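You operate a simulated robot arm through the tools that you are given. There is no shell and no other tool.

You are at the controls of a simulated two-armed robot. One attempt, no reset.

Task
Set speed and heat by the card, heaters on, zero the count, and start once the orange lamp lights.

The check looks at the end state, three seconds after you hand in, the way a careful person would. Anything else that was tipped, shoved, dropped, spilled or broken makes it a failure.

Robot
Two 7-joint arms with three-finger grippers on one trunk that stands fixed in place. Base frame: the origin is at the foot of the trunk, x ahead of it, y to its left, z up; the work surface is at about z = 0.78. Units: m, rad, N and s.
The left shoulder is at [0.07, 0.165, 1.188], the right one opposite. With the tool pointing down near the work surface each hand reaches from about 0.34 to 0.86 m from the base axis, measured 20 degrees to its own side. Payload 3.91 kg a hand.
The TCP of each hand is the grasp point between the finger pads, 0.03 m short of the fingertips. In the tool frame z runs along the fingers and y along their closing line. The gripper opens to 0.116 m; its body begins 0.073 m behind the TCP.
Orientation is told as [roll, pitch, yaw] about the base's x, y, z axes, in that order, counted from this pose: with the fingers straight down and closing along the base's y, the tool's x points along the base's -x, its y along +y and its z along -z.

Tools
- The arms move only by the tool arm_command. It takes "left_increments", "right_increments" or both (then of equal length, played together; a hand with none holds still); each is a list of rows, each a list of 6 numbers: the shift along the tool's x, y, z in mm, then the turn, a rotation vector about the tool's x, y, z in rad. In form: [[tx, ty, tz, rx, ry, rz], ...]. A call has 1 to 20 rows; each row shifts and turns the commanded pose from where the row before left it, along the tool's axes as they then stand. "left_grip" and "right_grip" are, for a hand that has rows, the gripper command, from -1 (shut) to 1 (fully open), values between in proportion, set as the call begins (left out, the last holds). Each row takes 0.2 s and may step no farther than 0.05 m and 0.15 rad from the row before; otherwise, or with a gripper value out of range, the whole call is refused. Where a pose cannot be reached the arm comes as near as it can. A force on the tool above 40 N (or 10 N above the force at the start of the call, whichever is more), or a blocked arm, ends the call early, and 0.2 s more pass. The fingers move at their own pace (about 0.153 m/s each) and stop on an object; they squeeze with about 32 N. The grip force told is the motor's: it shows also when the fingers shut on nothing. Time passes only in rows, and 0.2 s behind the last, so rows that do not move let the fingers close. The reply holds the time, the measured pose of the TCP, the force on the tool along the base axes, the opening and the grip force, in the units named above and with some noise, with the torque about the TCP (base axes, N m) and any sound that the robot's microphone picked up, and new pictures: "pictures" is both (left out), scene, wrist or none (wrist: the cameras of the hands that moved).
- Cameras (640 x 400 px; columns grow to the right, rows downward): "scene" is now at [0.1284, -0.0207, 1.4963]; the picture's right is [-0.28, -0.96, 0.00], its down [-0.64, 0.18, -0.75] and it looks along [0.72, -0.21, -0.66] (base axes); focal length 328 px, centre (320, 200). "left" rides on the left gripper at [0.075, 0.017, -0.088] in its tool frame; the picture's right is [-0.22, 0.97, 0.00], its down [-0.70, -0.16, -0.70] and it looks along [-0.68, -0.16, 0.71] (tool axes); focal length 247 px, centre (320, 200). "right" rides on the right gripper at [0.052, 0.056, -0.088] in its tool frame; the picture's right is [-0.73, 0.68, 0.00], its down [-0.49, -0.52, -0.70] and it looks along [-0.48, -0.51, 0.71] (tool axes); focal length 247 px, centre (320, 200). There is no depth. A picture from a camera that has moved, and an enlarged one, comes with that camera's place and axes in the base frame and with its lens.
- move_column(by): slides the trunk up (or, below 0, down) by that many m; the arms and the scene camera ride with it, the base frame stays. It gives what a move gives, with no picture.
- aim_head(pan, tilt): turns the head with the scene camera to pan (to the left, within 1.501 rad either way) and tilt (down, from -0.506 to 1.204), counted from straight ahead of the robot. It gives what a move gives, and a new picture of the scene camera.
- enlarge(camera, box): a new picture of the part [left, top, right, bottom] of that camera's present view, enlarged. The clock stands still meanwhile.
- close_job(): hands the job in; it is judged then, once.

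Nothing tells you positions but the pictures and the camera data. Unless the task says otherwise, let go and move clear before handing in.

The tools are called after "Emit:" by a JSON object that holds its "fn" and its "kwargs". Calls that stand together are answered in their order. arm_command: Moves the arms, as the interface text tells. Its arguments: {"type":"object","properties":{"left_increments":{"type":"array","items":{"type":"array","items":{"type":"number"}}},"left_grip":{"type":"number"},"right_increments":{"type":"array","items":{"type":"array","items":{"type":"number"}}},"right_grip":{"type":"number"},"pictures":{"type":"string","enum":["both","scene","wrist","none"]}},"required":[]} The other tools are called the same way: move_column (by) moves the trunk up or down; aim_head (pan, tilt) turns the head that bears the scene camera; enlarge (camera, box) takes an enlarged picture of a part of a camera's view; close_job () hands the job in.

At the start:

```text
t: 0.0
left_position: [0.5833, 0.0661, 1.1472]
left_orientation: [-0.002, 0.0, 0.002]
left_ft_force: [-0.4, 0.3, -0.4]
left_ft_torque: [0.0, 0.0, 0.02]
left_gripper_width: 0.1162
left_grasp_force: 0.1
right_position: [0.6263, -0.3355, 1.09]
right_orientation: [-0.001, -0.001, 0.0]
right_ft_force: [-0.3, 0.1, 0.1]
right_ft_torque: [0.0, 0.02, -0.01]
right_gripper_width: 0.116
right_grasp_force: 0.1
trunk travel left (down, up): [-0.725, 0.115]
head pan, tilt (commanded): [-0.281, 0.726]
```

scene: 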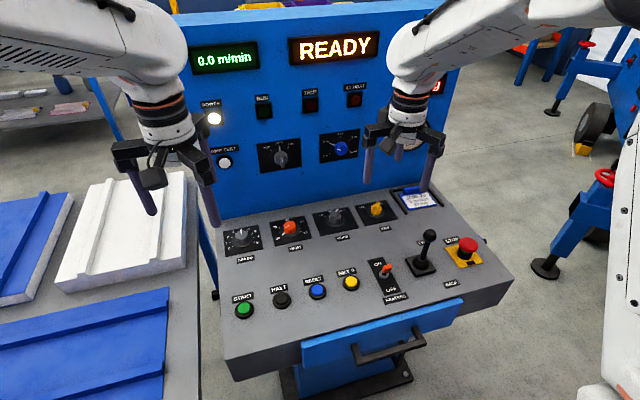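
right: 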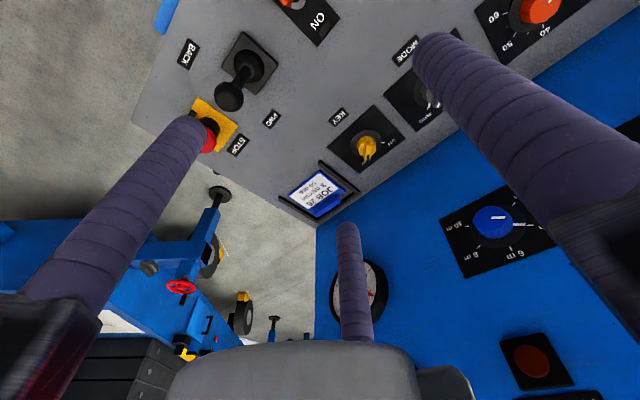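
left: 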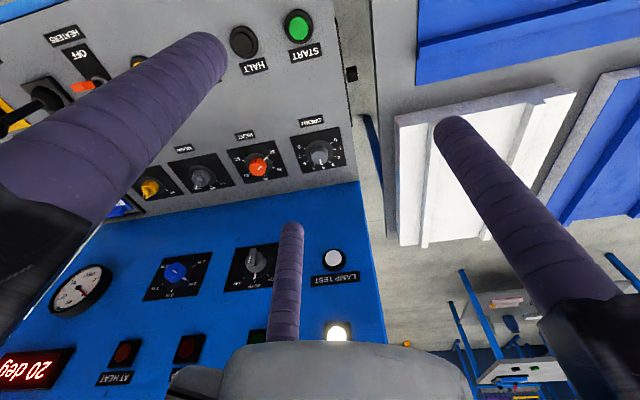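

I see a blue control cabinet with a sloped grey desk: knobs (speed, heat, mode, key), buttons (start, halt, reset, mat), a heater toggle, a joystick and a stop mushroom. I'll zoom in on the card and the labels before moving anything.

Emit:
{"fn": "enlarge", "kwargs": {"camera": "right", "box": [270, 160, 370, 222]}}

Emit:
{"fn": "enlarge", "kwargs": {"camera": "scene", "box": [380, 170, 460, 220]}}

Emit:
{"fn": "enlarge", "kwargs": {"camera": "scene", "box": [210, 190, 370, 290]}}

Emit:
{"fn": "enlarge", "kwargs": {"camera": "scene", "box": [220, 230, 380, 330]}}

Emit:
{"fn": "enlarge", "kwargs": {"camera": "scene", "box": [340, 190, 500, 310]}}

Emit:
{"fn": "enlarge", "kwargs": {"camera": "scene", "box": [180, 20, 460, 195]}}

```text
6.40 times, centred on (320, 191) of right
camera zoom: at [0.5739, -0.2799, 1.1776], right [0.73, 0.68, 0.0], down [0.49, -0.52, 0.7], along [0.48, -0.51, -0.71], focal length 1581 px, centre (320, 258)
```

zoom: 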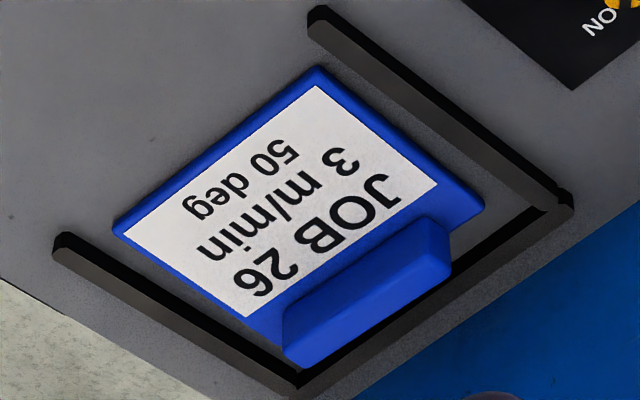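

```text
8.00 times, centred on (420, 195) of scene
camera zoom: at [0.1284, -0.0207, 1.4963], right [-0.28, -0.96, 0.0], down [-0.64, 0.18, -0.75], along [0.72, -0.21, -0.66], focal length 2626 px, centre (-480, 240)
```

zoom: 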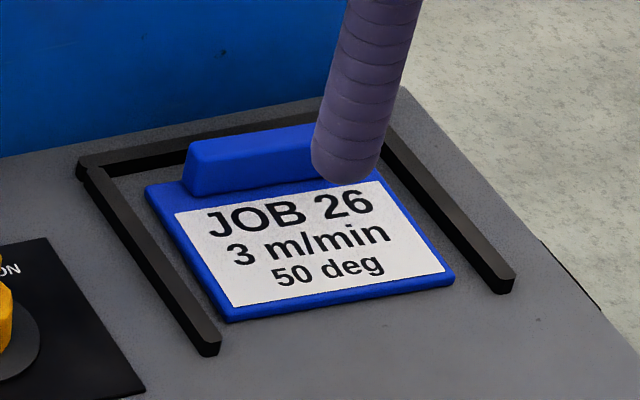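

```text
4.00 times, centred on (290, 240) of scene
camera zoom: at [0.1284, -0.0207, 1.4963], right [-0.28, -0.96, 0.0], down [-0.64, 0.18, -0.75], along [0.72, -0.21, -0.66], focal length 1313 px, centre (440, 40)
```

zoom: 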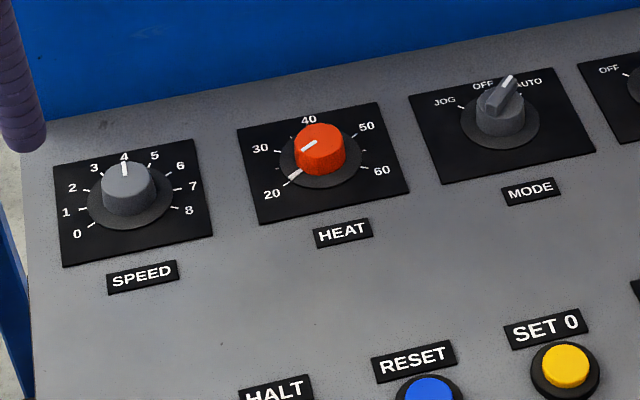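

```text
4.00 times, centred on (300, 280) of scene
camera zoom: at [0.1284, -0.0207, 1.4963], right [-0.28, -0.96, 0.0], down [-0.64, 0.18, -0.75], along [0.72, -0.21, -0.66], focal length 1313 px, centre (400, -120)
```

zoom: 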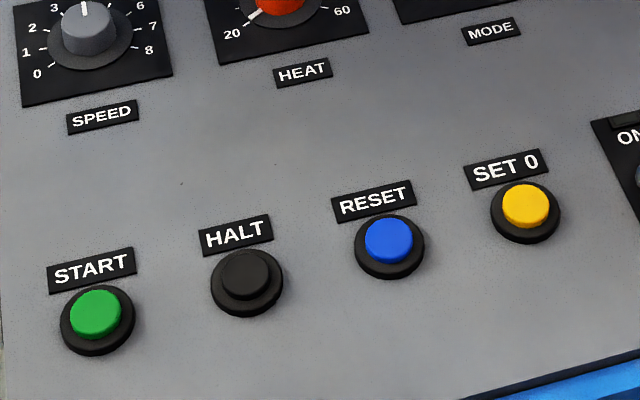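

```text
3.33 times, centred on (420, 250) of scene
camera zoom: at [0.1284, -0.0207, 1.4963], right [-0.28, -0.96, 0.0], down [-0.64, 0.18, -0.75], along [0.72, -0.21, -0.66], focal length 1094 px, centre (-13, 33)
```

zoom: 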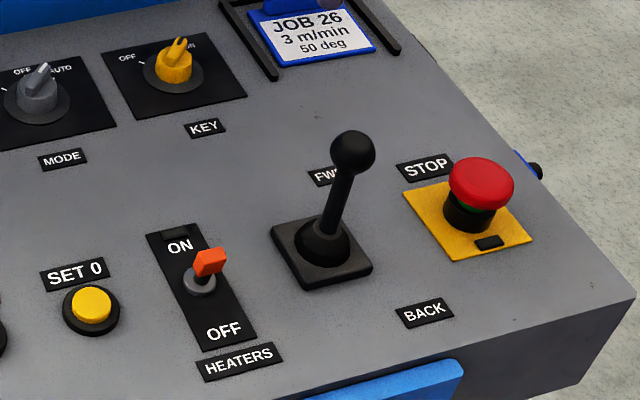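

```text
2.29 times, centred on (320, 108) of scene
camera zoom: at [0.1284, -0.0207, 1.4963], right [-0.28, -0.96, 0.0], down [-0.64, 0.18, -0.75], along [0.72, -0.21, -0.66], focal length 750 px, centre (320, 411)
```

zoom: 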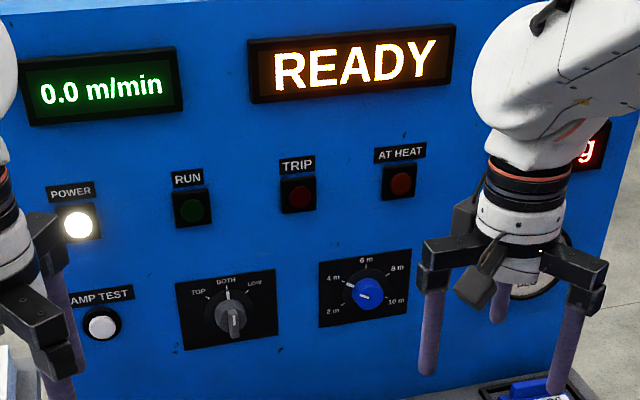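

The card reads JOB 26, 3 m/min, 50 deg. The lamp that should light orange is probably AT HEAT. Next I'll zoom in on the current knob, toggle and key settings through the wrist cameras.

Emit:
{"fn": "enlarge", "kwargs": {"camera": "left", "box": [200, 110, 360, 210]}}

Emit:
{"fn": "enlarge", "kwargs": {"camera": "left", "box": [0, 10, 160, 110]}}

Emit:
{"fn": "enlarge", "kwargs": {"camera": "right", "box": [320, 0, 580, 170]}}

Emit:
{"fn": "enlarge", "kwargs": {"camera": "right", "box": [160, 0, 340, 160]}}

Emit:
{"fn": "enlarge", "kwargs": {"camera": "left", "box": [0, 210, 220, 400]}}

Emit:
{"fn": "enlarge", "kwargs": {"camera": "scene", "box": [360, 250, 420, 310]}}

```text
4.00 times, centred on (280, 160) of left
camera zoom: at [0.5089, 0.0838, 1.2349], right [0.22, 0.97, 0.0], down [0.7, -0.16, 0.7], along [0.68, -0.16, -0.71], focal length 988 px, centre (480, 360)
```

zoom: 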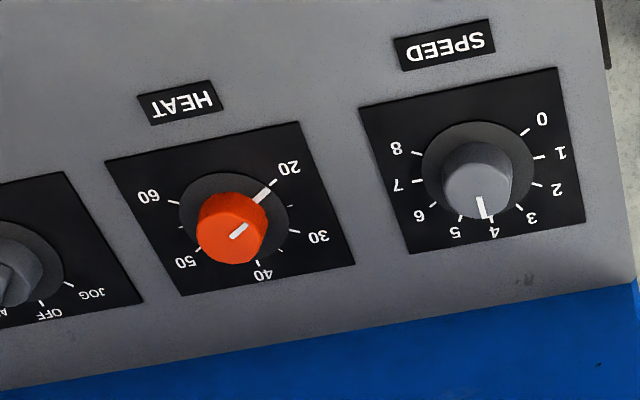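

```text
4.00 times, centred on (80, 60) of left
camera zoom: at [0.5089, 0.0838, 1.2349], right [0.22, 0.97, 0.0], down [0.7, -0.16, 0.7], along [0.68, -0.16, -0.71], focal length 988 px, centre (1280, 760)
```

zoom: 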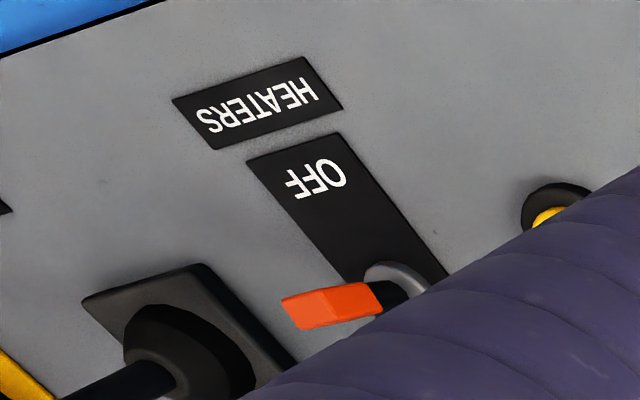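

```text
2.35 times, centred on (450, 85) of right
camera zoom: at [0.5739, -0.2799, 1.1776], right [0.73, 0.68, 0.0], down [0.49, -0.52, 0.7], along [0.48, -0.51, -0.71], focal length 581 px, centre (14, 471)
```

zoom: 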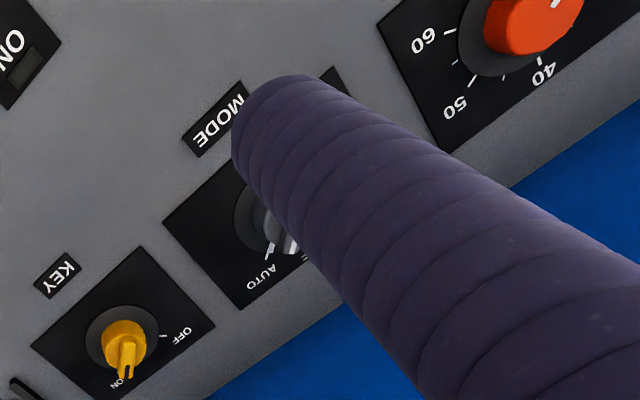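

```text
2.50 times, centred on (250, 80) of right
camera zoom: at [0.5739, -0.2799, 1.1776], right [0.73, 0.68, 0.0], down [0.49, -0.52, 0.7], along [0.48, -0.51, -0.71], focal length 617 px, centre (495, 500)
```

zoom: 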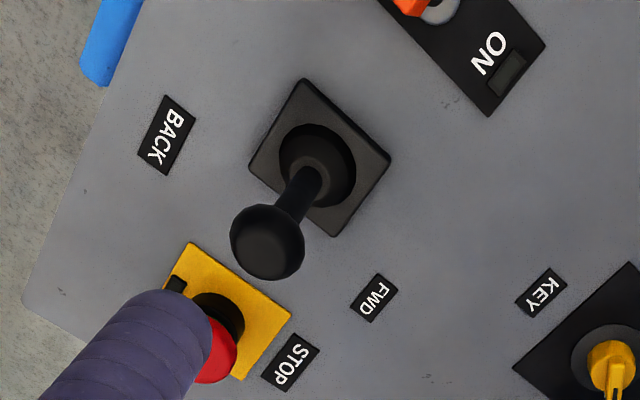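

```text
2.11 times, centred on (110, 305) of left
camera zoom: at [0.5089, 0.0838, 1.2349], right [0.22, 0.97, 0.0], down [0.7, -0.16, 0.7], along [0.68, -0.16, -0.71], focal length 520 px, centre (762, -21)
```

zoom: 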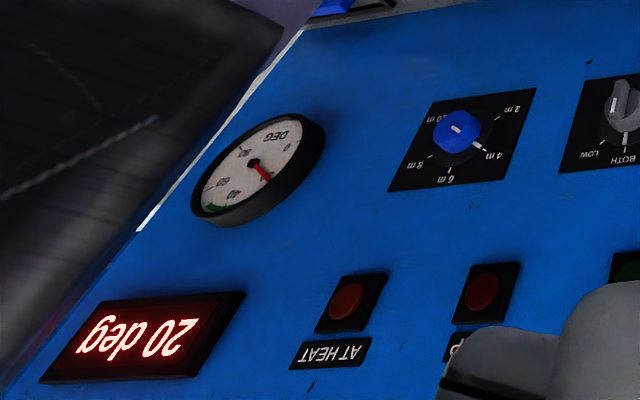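

```text
6.67 times, centred on (390, 280) of scene
camera zoom: at [0.1284, -0.0207, 1.4963], right [-0.28, -0.96, 0.0], down [-0.64, 0.18, -0.75], along [0.72, -0.21, -0.66], focal length 2189 px, centre (-147, -333)
```

zoom: 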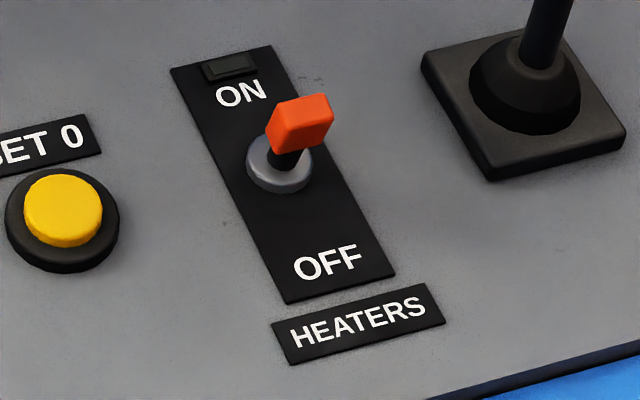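

Speed needs to go from about 4 to 3 and heat from about 20 to 50. The temperature readout shows 20 deg, and the orange AT HEAT lamp is unlit. I'll turn the head to find the count display and see the rest of the console.

Emit:
{"fn": "aim_head", "kwargs": {"pan": -0.25, "tilt": 0.35}}

```text
t: 0.8
left_position: [0.5831, 0.0667, 1.1465]
left_orientation: [0.001, -0.002, 0.0]
left_ft_force: [-0.3, -0.1, 0.0]
left_ft_torque: [-0.02, 0.04, 0.0]
left_gripper_width: 0.116
left_grasp_force: 0.0
right_position: [0.6269, -0.3362, 1.0895]
right_orientation: [0.0, 0.0, -0.001]
right_ft_force: [0.5, -0.3, 0.2]
right_ft_torque: [0.01, -0.04, 0.02]
right_gripper_width: 0.1158
right_grasp_force: 0.0
trunk travel left (down, up): [-0.725, 0.115]
head pan, tilt (commanded): [-0.25, 0.351]
camera scene: at [0.138, -0.0203, 1.5298], right [-0.25, -0.97, 0.0], down [-0.33, 0.09, -0.94], along [0.91, -0.23, -0.34], focal length 328 px, centre (320, 200)
```

scene: 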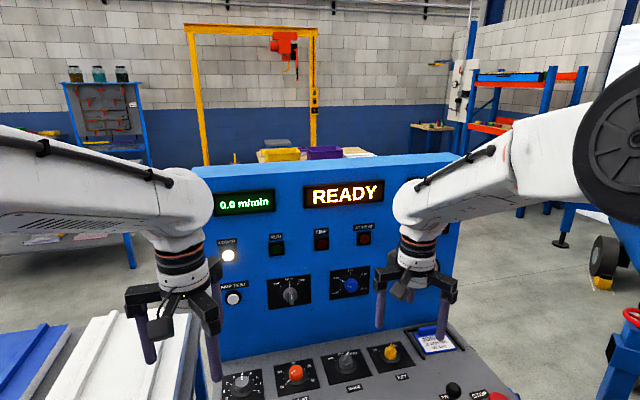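

The count isn't visible yet and may be hidden behind the right arm. I'll pull the right arm back to clear the view and shift the left arm for a second viewpoint to measure from.

Emit:
{"fn": "arm_command", "kwargs": {"right_increments": [[40, -20, 0, 0, 0, 0], [40, -20, 0, 0, 0, 0], [40, -20, 0, 0, 0, 0], [40, -20, 0, 0, 0, 0]], "left_increments": [[40, 0, 0, 0, 0, 0], [40, 0, 0, 0, 0, 0], [40, 0, 0, 0, 0, 0], [0, 0, 0, 0, 0, 0]], "pictures": "both"}}

Emit:
{"fn": "aim_head", "kwargs": {"pan": -0.2, "tilt": 0.75}}

```text
t: 1.9
left_position: [0.4625, 0.0651, 1.1472]
left_orientation: [0.001, -0.002, -0.001]
left_ft_force: [-0.8, -0.5, -0.1]
left_ft_torque: [-0.08, -0.04, 0.01]
left_gripper_width: 0.1159
left_grasp_force: 0.0
right_position: [0.4647, -0.4148, 1.0899]
right_orientation: [0.0, 0.0, 0.0]
right_ft_force: [-0.2, 0.5, -0.5]
right_ft_torque: [-0.02, -0.03, 0.01]
right_gripper_width: 0.1161
right_grasp_force: 0.1
trunk travel left (down, up): [-0.725, 0.115]
head pan, tilt (commanded): [-0.25, 0.351]
camera scene: at [0.1363, -0.0198, 1.5301], right [-0.25, -0.97, 0.0], down [-0.33, 0.08, -0.94], along [0.91, -0.23, -0.34], focal length 328 px, centre (320, 200)
camera right: at [0.4123, -0.359, 1.1783], right [0.73, 0.68, 0.0], down [0.49, -0.52, 0.7], along [0.48, -0.51, -0.71], focal length 247 px, centre (320, 200)
camera left: at [0.3876, 0.0839, 1.2356], right [0.22, 0.97, 0.0], down [0.69, -0.16, 0.7], along [0.68, -0.16, -0.71], focal length 247 px, centre (320, 200)
```

scene: 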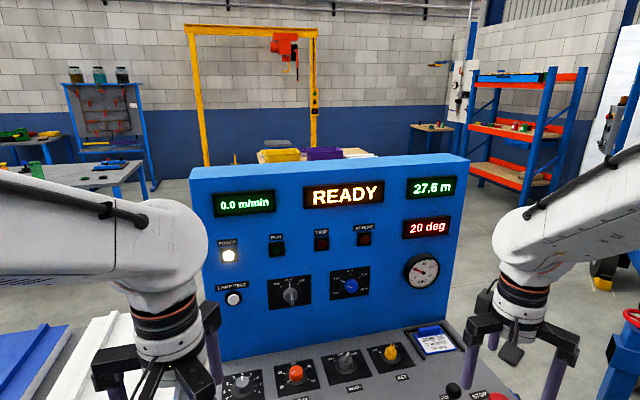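
right: 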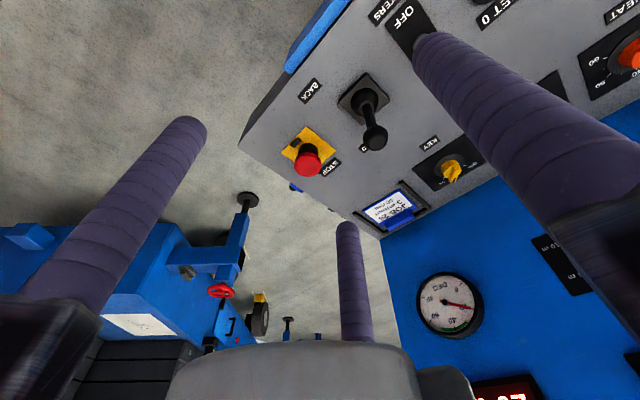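
left: 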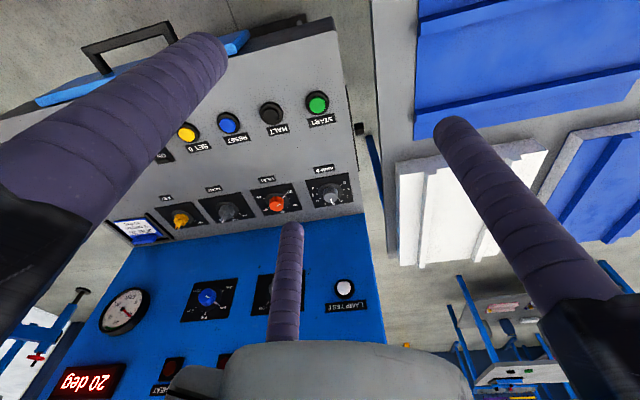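

```text
t: 2.7
left_position: [0.4632, 0.0664, 1.1462]
left_orientation: [0.0, 0.002, 0.0]
left_ft_force: [-0.6, 0.1, 0.2]
left_ft_torque: [-0.02, 0.02, 0.02]
left_gripper_width: 0.1159
left_grasp_force: 0.1
right_position: [0.4668, -0.4156, 1.0895]
right_orientation: [0.0, -0.001, 0.001]
right_ft_force: [0.3, 0.7, -1.2]
right_ft_torque: [0.01, -0.01, 0.01]
right_gripper_width: 0.1161
right_grasp_force: 0.1
trunk travel left (down, up): [-0.725, 0.115]
head pan, tilt (commanded): [-0.201, 0.75]
camera scene: at [0.1291, -0.014, 1.4943], right [-0.2, -0.98, 0.0], down [-0.67, 0.14, -0.73], along [0.72, -0.15, -0.68], focal length 328 px, centre (320, 200)
```

scene: 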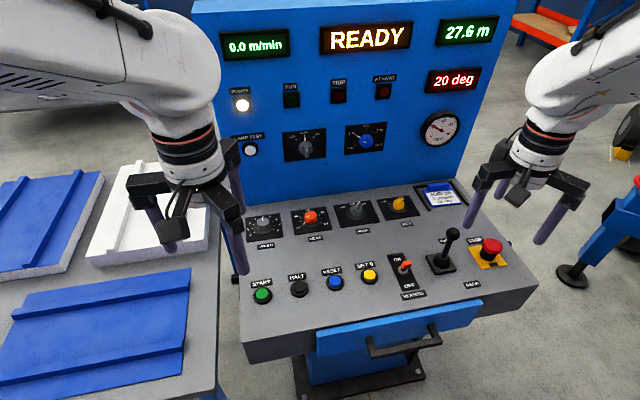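

The count display reads 27.6 m, top right. Now I'll zoom in on the desk from both cameras to work out control positions and the desk's slope.

Emit:
{"fn": "enlarge", "kwargs": {"camera": "left", "box": [150, 80, 370, 217]}}

Emit:
{"fn": "enlarge", "kwargs": {"camera": "scene", "box": [230, 180, 390, 280]}}

Emit:
{"fn": "enlarge", "kwargs": {"camera": "scene", "box": [230, 240, 390, 340]}}

Emit:
{"fn": "enlarge", "kwargs": {"camera": "scene", "box": [380, 170, 540, 310]}}

Emit:
{"fn": "enlarge", "kwargs": {"camera": "right", "box": [240, 0, 500, 220]}}

```text
2.91 times, centred on (260, 148) of left
camera zoom: at [0.3894, 0.0832, 1.235], right [0.22, 0.97, 0.0], down [0.7, -0.16, 0.7], along [0.68, -0.16, -0.71], focal length 718 px, centre (494, 350)
```

zoom: 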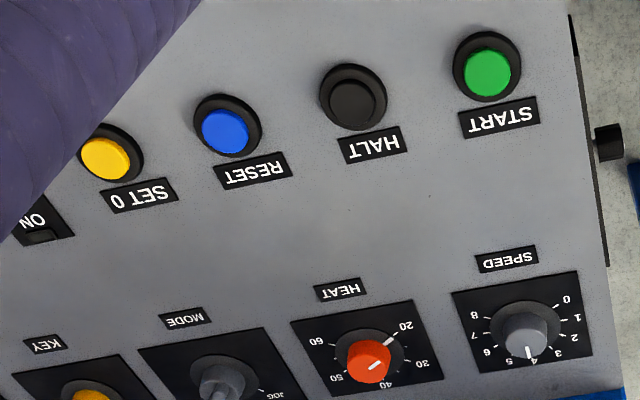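

```text
4.00 times, centred on (310, 230) of scene
camera zoom: at [0.1291, -0.014, 1.4943], right [-0.2, -0.98, 0.0], down [-0.67, 0.14, -0.73], along [0.72, -0.15, -0.68], focal length 1313 px, centre (360, 80)
```

zoom: 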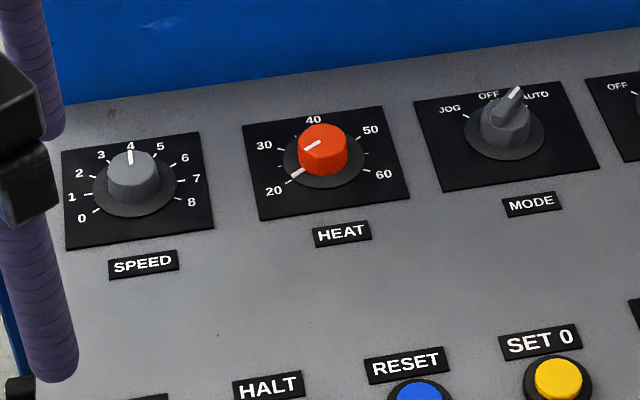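

```text
4.00 times, centred on (310, 290) of scene
camera zoom: at [0.1291, -0.014, 1.4943], right [-0.2, -0.98, 0.0], down [-0.67, 0.14, -0.73], along [0.72, -0.15, -0.68], focal length 1313 px, centre (360, -160)
```

zoom: 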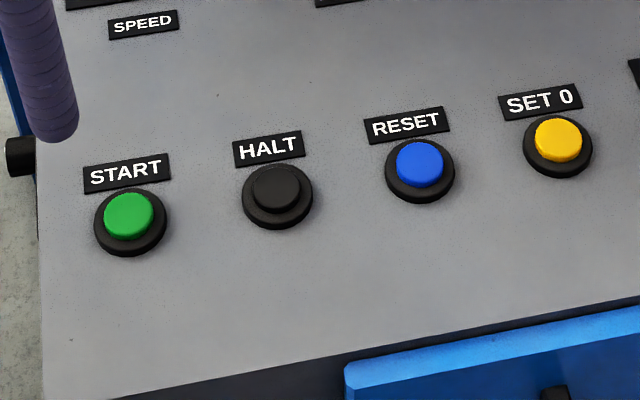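

```text
2.86 times, centred on (460, 240) of scene
camera zoom: at [0.1291, -0.014, 1.4943], right [-0.2, -0.98, 0.0], down [-0.67, 0.14, -0.73], along [0.72, -0.15, -0.68], focal length 938 px, centre (-80, 86)
```

zoom: 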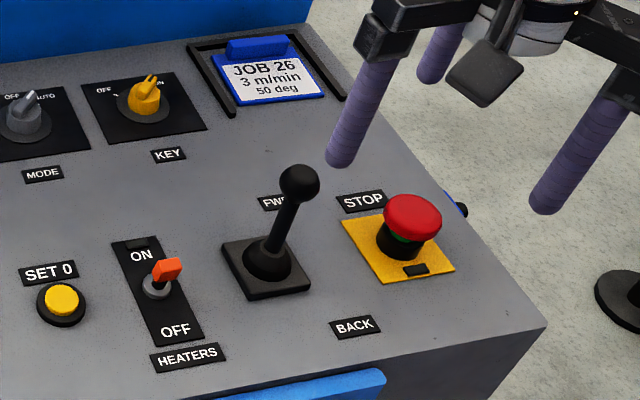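

```text
1.82 times, centred on (370, 110) of right
camera zoom: at [0.4143, -0.3594, 1.1775], right [0.73, 0.68, 0.0], down [0.49, -0.52, 0.7], along [0.48, -0.51, -0.71], focal length 449 px, centre (229, 364)
```

zoom: 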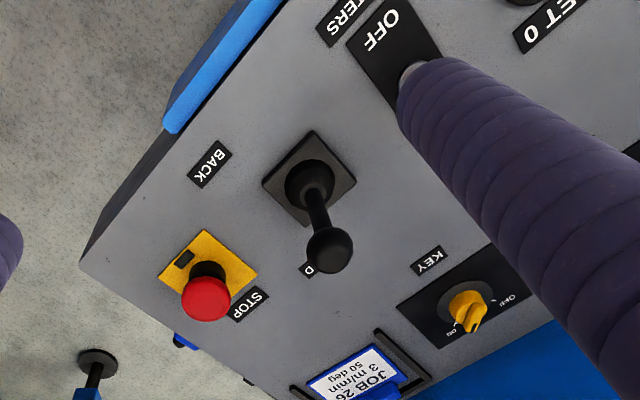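

I get these rough positions: buttons and toggle in a row at x≈0.57, START at y≈0.037 and SET 0 at y≈-0.23, with the HEATERS toggle at y≈-0.32. The knobs sit at x≈0.78, SPEED at y≈0.02 and HEAT at y≈-0.118, and the desk tilts slightly at z≈0.79. I'll bring both wrist cameras closer to measure better.

Emit:
{"fn": "arm_command", "kwargs": {"left_increments": [[-22.8, -7.7, 29.5, 0, 0, 0], [-22.8, -7.7, 29.5, 0, 0, 0], [-22.8, -7.7, 29.5, 0, 0, 0], [-22.8, -7.7, 29.5, 0, 0, 0], [-22.8, -7.7, 29.5, 0, 0, 0], [-22.8, -7.7, 29.5, 0, 0, 0], [0, 0, 0, 0, 0, 0]], "right_increments": [[-2.3, 31.7, 26.7, 0, 0, 0], [-2.3, 31.7, 26.7, 0, 0, 0], [-2.3, 31.7, 26.7, 0, 0, 0], [-2.3, 31.7, 26.7, 0, 0, 0], [-2.3, 31.7, 26.7, 0, 0, 0], [-2.3, 31.7, 26.7, 0, 0, 0], [0, 0, 0, 0, 0, 0]], "pictures": "both"}}

```text
t: 4.3
left_position: [0.5988, 0.0191, 0.9709]
left_orientation: [-0.001, -0.002, 0.0]
left_ft_force: [-0.6, -0.6, 0.2]
left_ft_torque: [0.01, -0.01, 0.01]
left_gripper_width: 0.1158
left_grasp_force: 0.1
right_position: [0.4794, -0.2248, 0.9295]
right_orientation: [0.0, -0.001, 0.001]
right_ft_force: [-1.2, 0.5, -0.5]
right_ft_torque: [0.02, 0.01, -0.02]
right_gripper_width: 0.1159
right_grasp_force: 0.0
trunk travel left (down, up): [-0.725, 0.115]
head pan, tilt (commanded): [-0.201, 0.75]
camera scene: at [0.1272, -0.0143, 1.4944], right [-0.2, -0.98, 0.0], down [-0.67, 0.14, -0.73], along [0.72, -0.15, -0.68], focal length 328 px, centre (320, 200)
camera right: at [0.4262, -0.1691, 1.0168], right [0.73, 0.68, 0.0], down [0.49, -0.52, 0.7], along [0.48, -0.51, -0.71], focal length 247 px, centre (320, 200)
camera left: at [0.5245, 0.0375, 1.0589], right [0.22, 0.97, 0.0], down [0.69, -0.16, 0.7], along [0.68, -0.16, -0.71], focal length 247 px, centre (320, 200)
```

scene: 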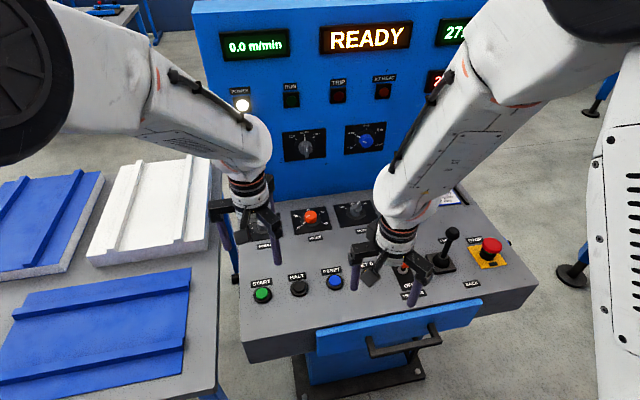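
right: 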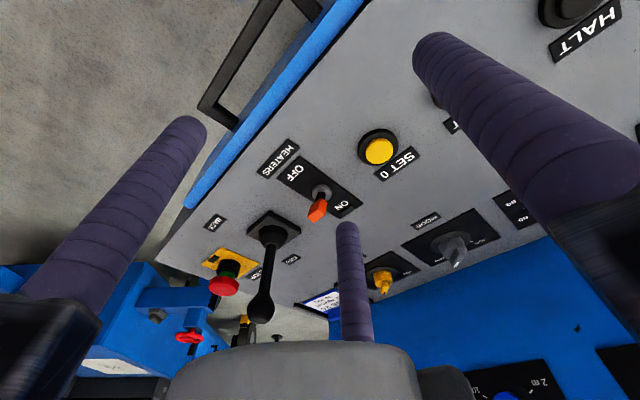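
left: 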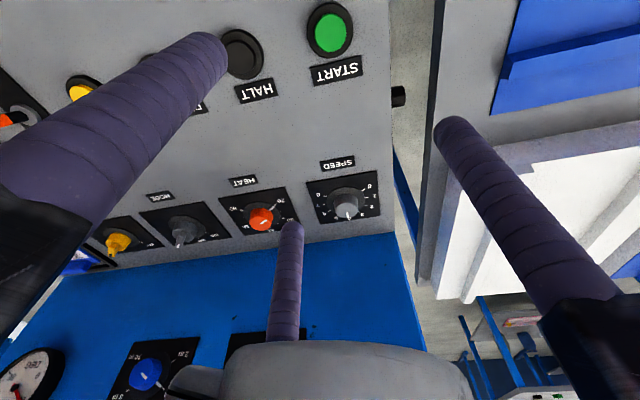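

Emit:
{"fn": "enlarge", "kwargs": {"camera": "left", "box": [210, 150, 390, 250]}}

Emit:
{"fn": "enlarge", "kwargs": {"camera": "right", "box": [240, 120, 440, 245]}}

Emit:
{"fn": "enlarge", "kwargs": {"camera": "left", "box": [210, 0, 410, 125]}}

```text
3.56 times, centred on (300, 200) of left
camera zoom: at [0.5245, 0.0375, 1.0589], right [0.22, 0.97, 0.0], down [0.69, -0.16, 0.7], along [0.68, -0.16, -0.71], focal length 878 px, centre (391, 200)
```

zoom: 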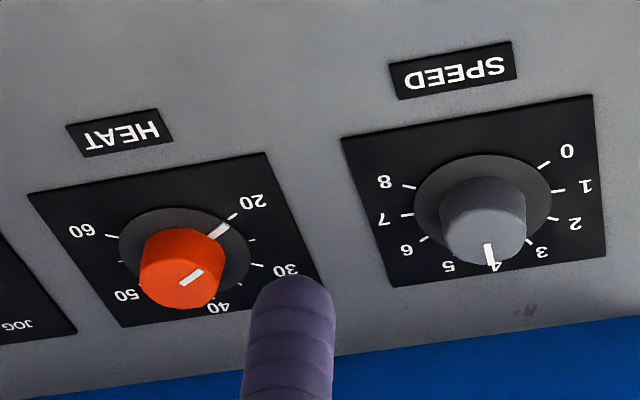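

```text
3.20 times, centred on (340, 182) of right
camera zoom: at [0.4262, -0.1691, 1.0168], right [0.73, 0.68, 0.0], down [0.49, -0.52, 0.7], along [0.48, -0.51, -0.71], focal length 790 px, centre (256, 256)
```

zoom: 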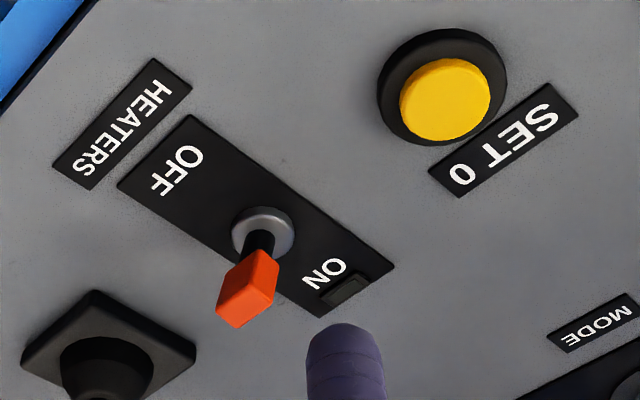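

```text
3.20 times, centred on (310, 62) of left
camera zoom: at [0.5245, 0.0375, 1.0589], right [0.22, 0.97, 0.0], down [0.69, -0.16, 0.7], along [0.68, -0.16, -0.71], focal length 790 px, centre (352, 640)
```

zoom: 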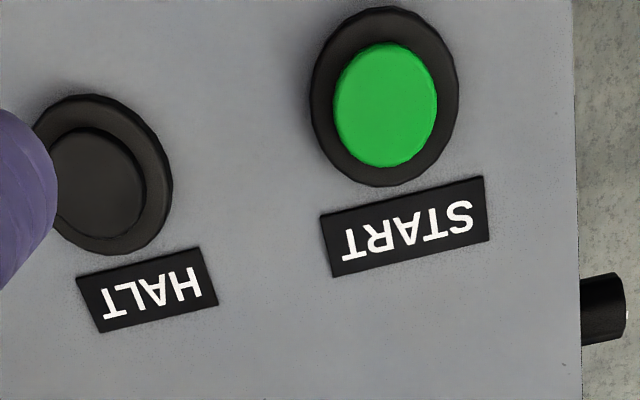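

The left wrist sees SPEED at 4 and HEAT at 20, with HEAT marked every 5. The HEATERS lever leans slightly toward OFF. I'll half-close the left gripper and bring it over the SPEED knob, well above it, for a close look.

Emit:
{"fn": "arm_command", "kwargs": {"left_increments": [[-36.5, 0, 14, 0, 0, 0], [-36.5, 0, 14, 0, 0, 0], [-36.5, 0, 14, 0, 0, 0], [-36.5, 0, 14, 0, 0, 0], [-36, 0, 14, 0, 0, 0], [0, 0, 0, 0, 0, 0]], "left_grip": 0.1, "pictures": "both"}}

```text
t: 5.7
left_position: [0.7817, 0.0214, 0.9019]
left_orientation: [0.002, -0.001, 0.001]
left_ft_force: [0.2, 0.5, 0.2]
left_ft_torque: [0.0, 0.01, 0.02]
left_gripper_width: 0.0639
left_grasp_force: 0.1
right_position: [0.477, -0.2239, 0.9295]
right_orientation: [0.001, 0.0, 0.001]
right_ft_force: [0.1, -0.1, 1.5]
right_ft_torque: [-0.04, -0.03, 0.02]
right_gripper_width: 0.1161
right_grasp_force: 0.0
trunk travel left (down, up): [-0.725, 0.115]
head pan, tilt (commanded): [-0.201, 0.75]
camera scene: at [0.1275, -0.0139, 1.4944], right [-0.2, -0.98, 0.0], down [-0.67, 0.14, -0.73], along [0.72, -0.15, -0.68], focal length 328 px, centre (320, 200)
camera left: at [0.7068, 0.0379, 0.9889], right [0.22, 0.97, 0.0], down [0.7, -0.16, 0.7], along [0.68, -0.16, -0.71], focal length 247 px, centre (320, 200)
```

scene: 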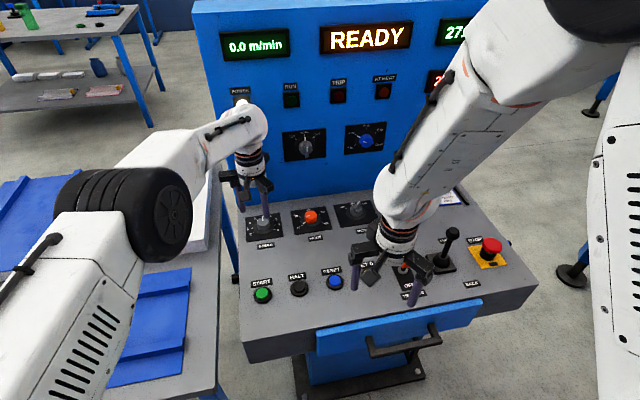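
left: 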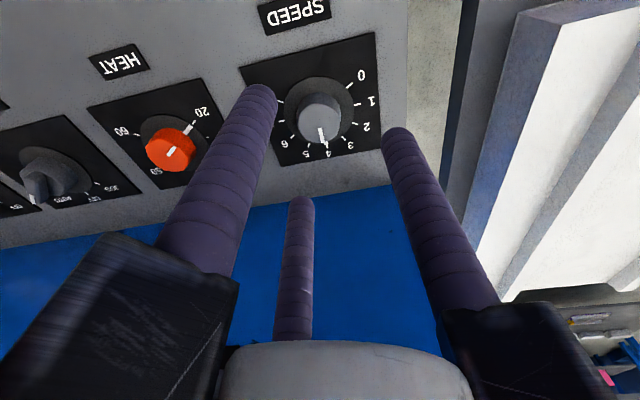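

Emit:
{"fn": "enlarge", "kwargs": {"camera": "left", "box": [230, 20, 410, 190]}}

Emit:
{"fn": "enlarge", "kwargs": {"camera": "left", "box": [0, 60, 230, 230]}}

```text
2.35 times, centred on (320, 105) of left
camera zoom: at [0.7068, 0.0379, 0.9889], right [0.22, 0.97, 0.0], down [0.7, -0.16, 0.7], along [0.68, -0.16, -0.71], focal length 581 px, centre (320, 424)
```

zoom: 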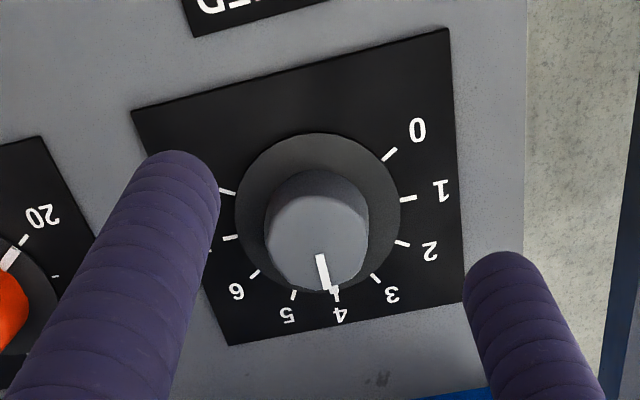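

```text
2.35 times, centred on (115, 145) of left
camera zoom: at [0.7068, 0.0379, 0.9889], right [0.22, 0.97, 0.0], down [0.7, -0.16, 0.7], along [0.68, -0.16, -0.71], focal length 581 px, centre (802, 329)
```

zoom: 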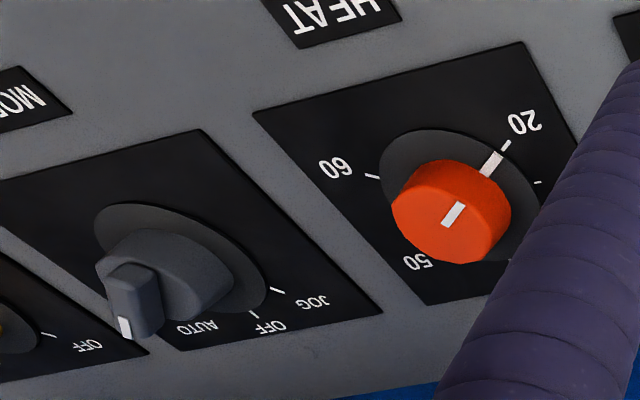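

From several views, SPEED is centred at about (0.800, 0.016) on a flat plate at z≈0.781, with a knob about 20 mm tall. HEAT is at about (0.799, -0.122). I'll align over SPEED and come down partway to check.

Emit:
{"fn": "arm_command", "kwargs": {"left_increments": [[-9, -2.5, 10, 0, 0, 0], [-9, -2, 20, 0, 0, 0], [0, 0, 28, 0, 0, 0], [0, 0, 0, 0, 0, 0]], "pictures": "wrist"}}

```text
t: 6.7
left_position: [0.7912, 0.0225, 0.8411]
left_orientation: [0.001, 0.0, 0.0]
left_ft_force: [0.6, -1.2, 0.8]
left_ft_torque: [-0.02, -0.02, -0.01]
left_gripper_width: 0.0633
left_grasp_force: 0.0
left hand out of reach, approached as far as the arm can: row 2, 3
right_position: [0.4792, -0.2261, 0.9283]
right_orientation: [0.0, -0.001, 0.0]
right_ft_force: [-0.4, 0.5, 0.7]
right_ft_torque: [0.02, 0.0, 0.02]
right_gripper_width: 0.1162
right_grasp_force: 0.1
trunk travel left (down, up): [-0.725, 0.115]
head pan, tilt (commanded): [-0.201, 0.75]
camera left: at [0.7167, 0.0404, 0.9309], right [0.22, 0.97, 0.0], down [0.7, -0.16, 0.7], along [0.68, -0.16, -0.71], focal length 247 px, centre (320, 200)
```

left: 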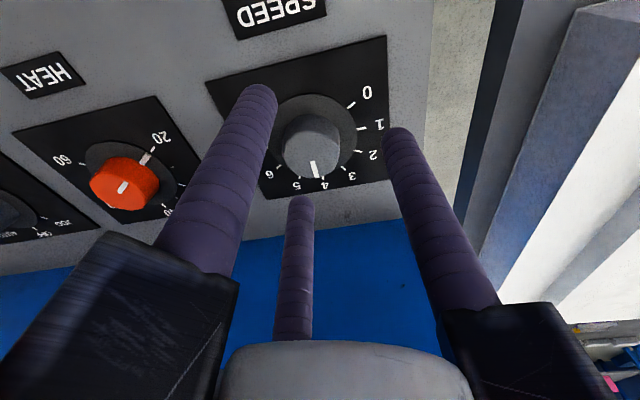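

The left arm reached its limit about 1 cm short of SPEED. I'll raise both hands, then lower the trunk about 12 cm so the shoulders sit level with the wrists. That gains reach, and HEAT can then go to the right arm.

Emit:
{"fn": "arm_command", "kwargs": {"left_increments": [[7, 0, -40, 0, 0, 0], [7, 0, -40, 0, 0, 0], [6, 0, -40, 0, 0, 0], [0, 0, 0, 0, 0, 0]], "right_increments": [[0, 0, -40, 0, 0, 0], [0, 0, -40, 0, 0, 0], [0, 0, -40, 0, 0, 0], [0, 0, 0, 0, 0, 0]], "pictures": "scene"}}

Emit:
{"fn": "move_column", "kwargs": {"by": -0.12}}

```text
t: 7.7
left_position: [0.7716, 0.0211, 0.9621]
left_orientation: [0.001, 0.002, -0.001]
left_ft_force: [-1.3, 0.1, 0.3]
left_ft_torque: [0.0, 0.05, 0.02]
left_gripper_width: 0.0637
left_grasp_force: 0.0
right_position: [0.4811, -0.227, 1.0508]
right_orientation: [-0.001, 0.002, -0.004]
right_ft_force: [0.6, 0.7, -0.1]
right_ft_torque: [0.02, -0.01, 0.01]
right_gripper_width: 0.1157
right_grasp_force: 0.0
trunk travel left (down, up): [-0.725, 0.115]
head pan, tilt (commanded): [-0.201, 0.75]
camera scene: at [0.1301, -0.0139, 1.4941], right [-0.2, -0.98, 0.0], down [-0.67, 0.14, -0.73], along [0.72, -0.15, -0.68], focal length 328 px, centre (320, 200)
```

scene: 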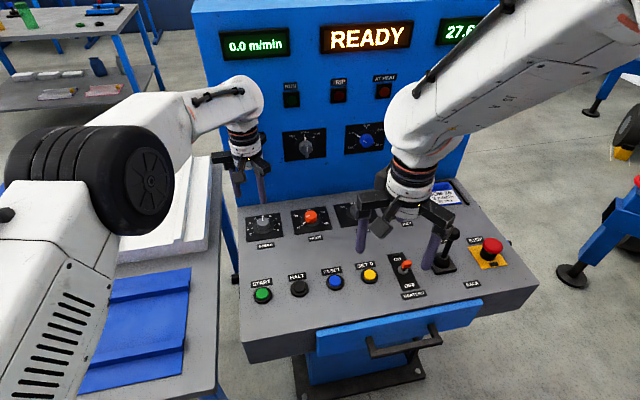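

```text
t: 9.2
left_position: [0.7709, 0.022, 0.8423]
left_orientation: [0.0, 0.002, 0.0]
left_ft_force: [-0.1, -0.1, 0.1]
left_ft_torque: [-0.04, -0.02, -0.01]
left_gripper_width: 0.0641
left_grasp_force: 0.1
right_position: [0.4797, -0.2269, 0.9306]
right_orientation: [0.0, 0.002, 0.001]
right_ft_force: [0.3, -0.7, -0.1]
right_ft_torque: [-0.02, 0.0, -0.03]
right_gripper_width: 0.116
right_grasp_force: 0.0
trunk travel left (down, up): [-0.605, 0.235]
head pan, tilt (commanded): [-0.201, 0.75]
```

The trunk is down and the left hand is at (0.771, 0.022, 0.842), still clear above the knob. Moving it over the SPEED axis now.

Emit:
{"fn": "arm_command", "kwargs": {"left_increments": [[-10, -2, 0, 0, 0, 0], [-10, -2, 0, 0, 0, 0], [-9, -1.5, 0, 0, 0, 0], [0, 0, 0, 0, 0, 0]], "pictures": "both"}}

```text
t: 10.2
left_position: [0.7986, 0.0178, 0.843]
left_orientation: [-0.001, -0.003, 0.001]
left_ft_force: [-0.3, -0.5, 0.0]
left_ft_torque: [0.02, 0.0, -0.02]
left_gripper_width: 0.0638
left_grasp_force: 0.1
right_position: [0.479, -0.2259, 0.9298]
right_orientation: [0.0, 0.001, -0.001]
right_ft_force: [-0.7, -0.4, 0.8]
right_ft_torque: [-0.03, 0.0, 0.01]
right_gripper_width: 0.1162
right_grasp_force: 0.1
trunk travel left (down, up): [-0.605, 0.235]
head pan, tilt (commanded): [-0.201, 0.75]
camera scene: at [0.1282, -0.0138, 1.3743], right [-0.2, -0.98, 0.0], down [-0.67, 0.14, -0.73], along [0.72, -0.15, -0.68], focal length 328 px, centre (320, 200)
camera left: at [0.7249, 0.0351, 0.9312], right [0.22, 0.97, 0.0], down [0.69, -0.16, 0.7], along [0.68, -0.16, -0.71], focal length 247 px, centre (320, 200)
```

scene: 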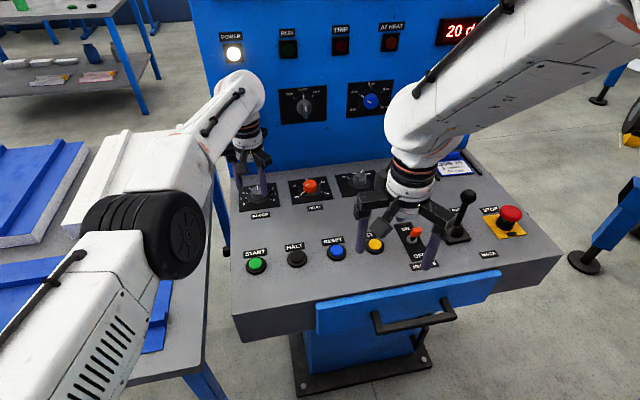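
left: 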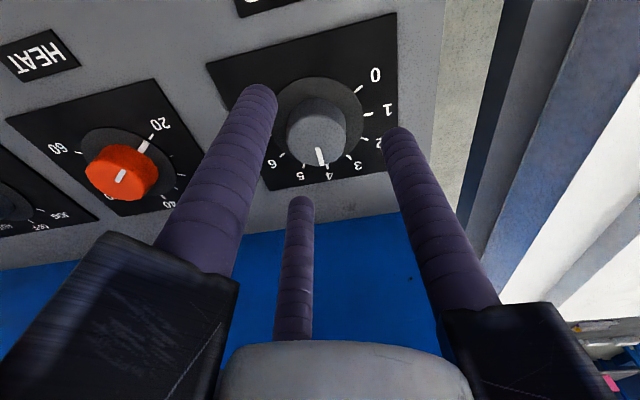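

Emit:
{"fn": "enlarge", "kwargs": {"camera": "left", "box": [210, 40, 410, 200]}}

```text
2.50 times, centred on (310, 120) of left
camera zoom: at [0.7249, 0.0351, 0.9312], right [0.22, 0.97, 0.0], down [0.69, -0.16, 0.7], along [0.68, -0.16, -0.71], focal length 617 px, centre (345, 400)
```

zoom: 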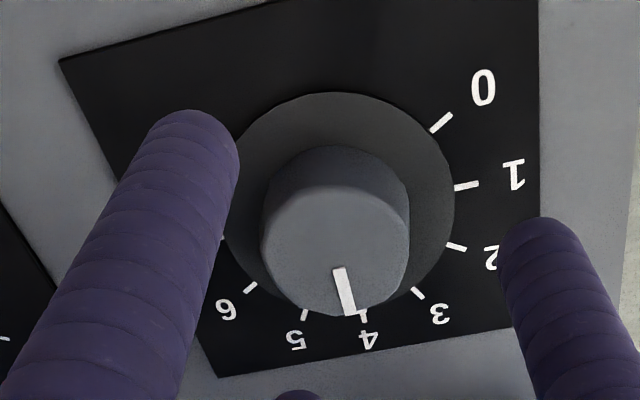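

The SPEED scale works out to 30° per m/min with the pointer exactly at 4, so I need a 30° counter-clockwise turn seen from above. I'll descend around the knob.

Emit:
{"fn": "arm_command", "kwargs": {"left_increments": [[1.5, -1.5, 8, 0, 0, 0], [0, 0, 8, 0, 0, 0], [0, 0, 6, 0, 0, 0], [0, 0, 3, 0, 0, 0], [0, 0, 0, 0, 0, 0]], "pictures": "wrist"}}

```text
t: 11.4
left_position: [0.798, 0.0146, 0.8176]
left_orientation: [0.001, -0.002, 0.0]
left_ft_force: [0.4, -0.2, 0.5]
left_ft_torque: [-0.01, 0.0, -0.01]
left_gripper_width: 0.0638
left_grasp_force: 0.1
right_position: [0.479, -0.2268, 0.9308]
right_orientation: [0.0, -0.001, 0.0]
right_ft_force: [0.4, -0.6, 0.4]
right_ft_torque: [-0.01, 0.02, -0.01]
right_gripper_width: 0.1161
right_grasp_force: 0.1
trunk travel left (down, up): [-0.605, 0.235]
head pan, tilt (commanded): [-0.201, 0.75]
camera left: at [0.7243, 0.033, 0.9059], right [0.22, 0.97, 0.0], down [0.7, -0.16, 0.7], along [0.68, -0.16, -0.71], focal length 247 px, centre (320, 200)
```

left: 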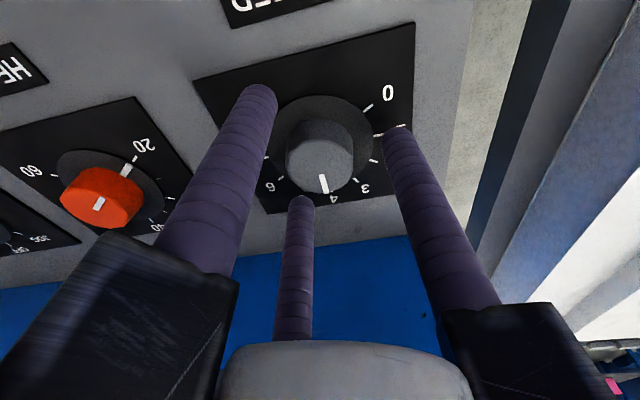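

No contact so far, and the fingers straddle the knob. Closing on it.

Emit:
{"fn": "arm_command", "kwargs": {"left_increments": [[0, 0, 1.5, 0, 0, 0], [0, 0, 0, 0, 0, 0], [0, 0, 0, 0, 0, 0]], "left_grip": -1, "pictures": "wrist"}}

```text
t: 12.2
left_position: [0.7992, 0.0151, 0.8186]
left_orientation: [-0.002, -0.004, 0.0]
left_ft_force: [11.2, -2.9, 7.5]
left_ft_torque: [0.09, -0.26, 0.0]
left_gripper_width: 0.0353
left_grasp_force: 44.9
right_position: [0.4794, -0.2266, 0.9294]
right_orientation: [0.002, 0.001, -0.001]
right_ft_force: [-0.4, -0.4, 0.0]
right_ft_torque: [-0.01, 0.01, 0.0]
right_gripper_width: 0.1161
right_grasp_force: 0.0
trunk travel left (down, up): [-0.605, 0.235]
head pan, tilt (commanded): [-0.201, 0.75]
camera left: at [0.7252, 0.0328, 0.9051], right [0.22, 0.97, 0.0], down [0.69, -0.16, 0.7], along [0.68, -0.16, -0.71], focal length 247 px, centre (320, 200)
```

left: 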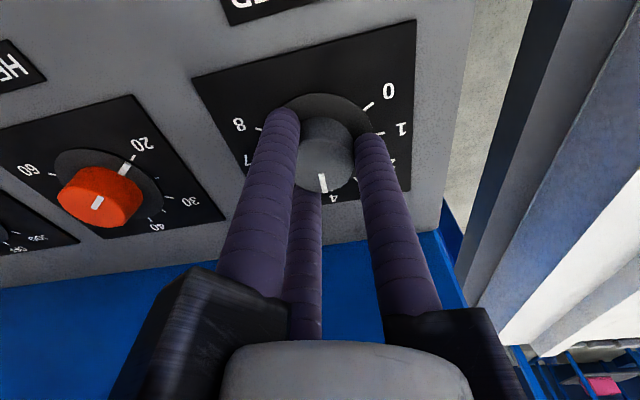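

It's gripped at 35 mm with a small side load. I'll ease that off by about 1 mm and rotate -30° about the tool axis.

Emit:
{"fn": "arm_command", "kwargs": {"left_increments": [[-1, 0, -0.8, 0, 0, 0], [0, 0, 0, 0, 0, -0.1047], [0, 0, 0, 0, 0, -0.1047], [0, 0, 0, 0, 0, -0.1047], [0, 0, 0, 0, 0, -0.1047], [0, 0, 0, 0, 0, -0.1047], [0, 0, 0, 0, 0, 0]], "pictures": "both"}}

```text
t: 13.8
left_position: [0.8, 0.0147, 0.8158]
left_orientation: [0.001, -0.001, 0.526]
left_ft_force: [19.3, -8.2, 11.4]
left_ft_torque: [-0.12, -0.62, 0.02]
left_gripper_width: 0.0353
left_grasp_force: 45.2
right_position: [0.48, -0.2272, 0.9302]
right_orientation: [-0.001, 0.0, -0.002]
right_ft_force: [-0.3, 0.5, 0.2]
right_ft_torque: [-0.02, 0.02, -0.01]
right_gripper_width: 0.116
right_grasp_force: 0.1
trunk travel left (down, up): [-0.605, 0.235]
head pan, tilt (commanded): [-0.201, 0.75]
camera scene: at [0.1298, -0.015, 1.3742], right [-0.2, -0.98, 0.0], down [-0.67, 0.14, -0.73], along [0.72, -0.15, -0.68], focal length 328 px, centre (320, 200)
camera left: at [0.7267, -0.0071, 0.9053], right [-0.3, 0.96, 0.0], down [0.68, 0.21, 0.7], along [0.67, 0.21, -0.71], focal length 247 px, centre (320, 200)
```

scene: 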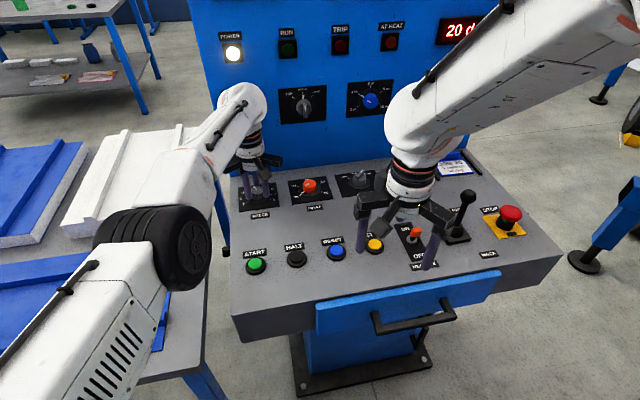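
left: 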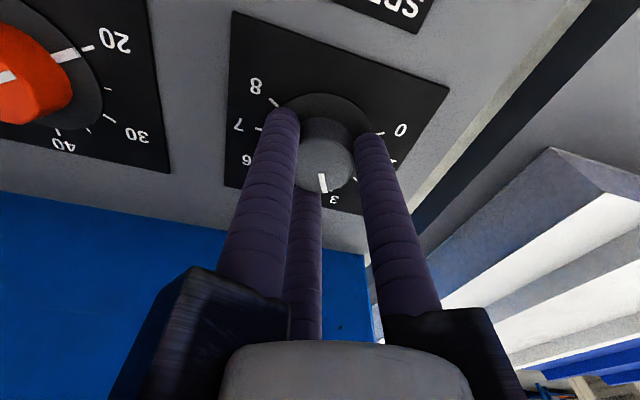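

The pointer now looks to be at 3. Before releasing, I'll shift about 2 mm back toward -x to unload the side force so the knob isn't dragged.

Emit:
{"fn": "arm_command", "kwargs": {"left_increments": [[1.73, 1.0, 0.5, 0, 0, 0], [0, 0, 0, 0, 0, 0]], "pictures": "none"}}

Emit:
{"fn": "enlarge", "kwargs": {"camera": "left", "box": [220, 60, 420, 210]}}

```text
t: 14.4
left_position: [0.8, 0.0151, 0.818]
left_orientation: [-0.001, -0.002, 0.524]
left_ft_force: [29.8, -8.3, 16.9]
left_ft_torque: [-0.36, -0.76, 0.05]
left_gripper_width: 0.0352
left_grasp_force: 45.1
right_position: [0.4797, -0.2274, 0.9306]
right_orientation: [0.002, 0.004, 0.0]
right_ft_force: [-1.1, -0.8, -0.2]
right_ft_torque: [-0.01, -0.01, 0.01]
right_gripper_width: 0.116
right_grasp_force: 0.1
trunk travel left (down, up): [-0.605, 0.235]
head pan, tilt (commanded): [-0.201, 0.75]
```

```text
2.67 times, centred on (320, 135) of left
camera zoom: at [0.7267, -0.007, 0.9052], right [-0.29, 0.96, 0.0], down [0.68, 0.21, 0.7], along [0.67, 0.21, -0.71], focal length 659 px, centre (320, 373)
```

zoom: 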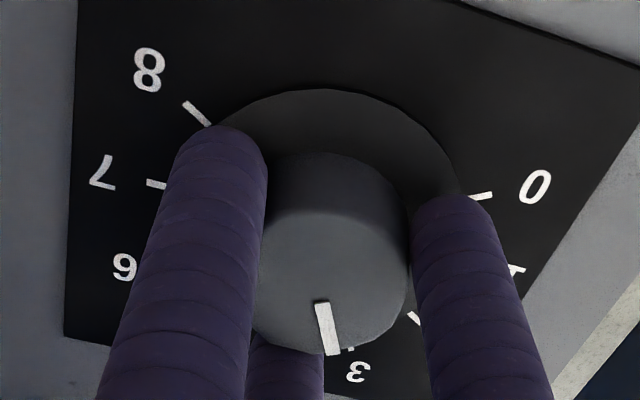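

The force reading is the knob pushing the tool toward +x, so the true knob centre is a little further out. I'll correct the other way to unload the grip.

Emit:
{"fn": "arm_command", "kwargs": {"left_increments": [[-2.9, -3.0, -1.5, 0, 0, 0], [0, 0, 0, 0, 0, 0]], "pictures": "none"}}

```text
t: 15.0
left_position: [0.8008, 0.0153, 0.8179]
left_orientation: [0.001, -0.002, 0.525]
left_ft_force: [29.2, -6.3, 16.8]
left_ft_torque: [-0.09, -0.66, 0.01]
left_gripper_width: 0.0348
left_grasp_force: 45.2
left hand out of reach, approached as far as the arm can: row 1
right_position: [0.4804, -0.2272, 0.9303]
right_orientation: [0.0, 0.003, 0.001]
right_ft_force: [-0.1, -0.1, -0.3]
right_ft_torque: [-0.02, -0.03, 0.0]
right_gripper_width: 0.1159
right_grasp_force: 0.0
trunk travel left (down, up): [-0.605, 0.235]
head pan, tilt (commanded): [-0.201, 0.75]
```

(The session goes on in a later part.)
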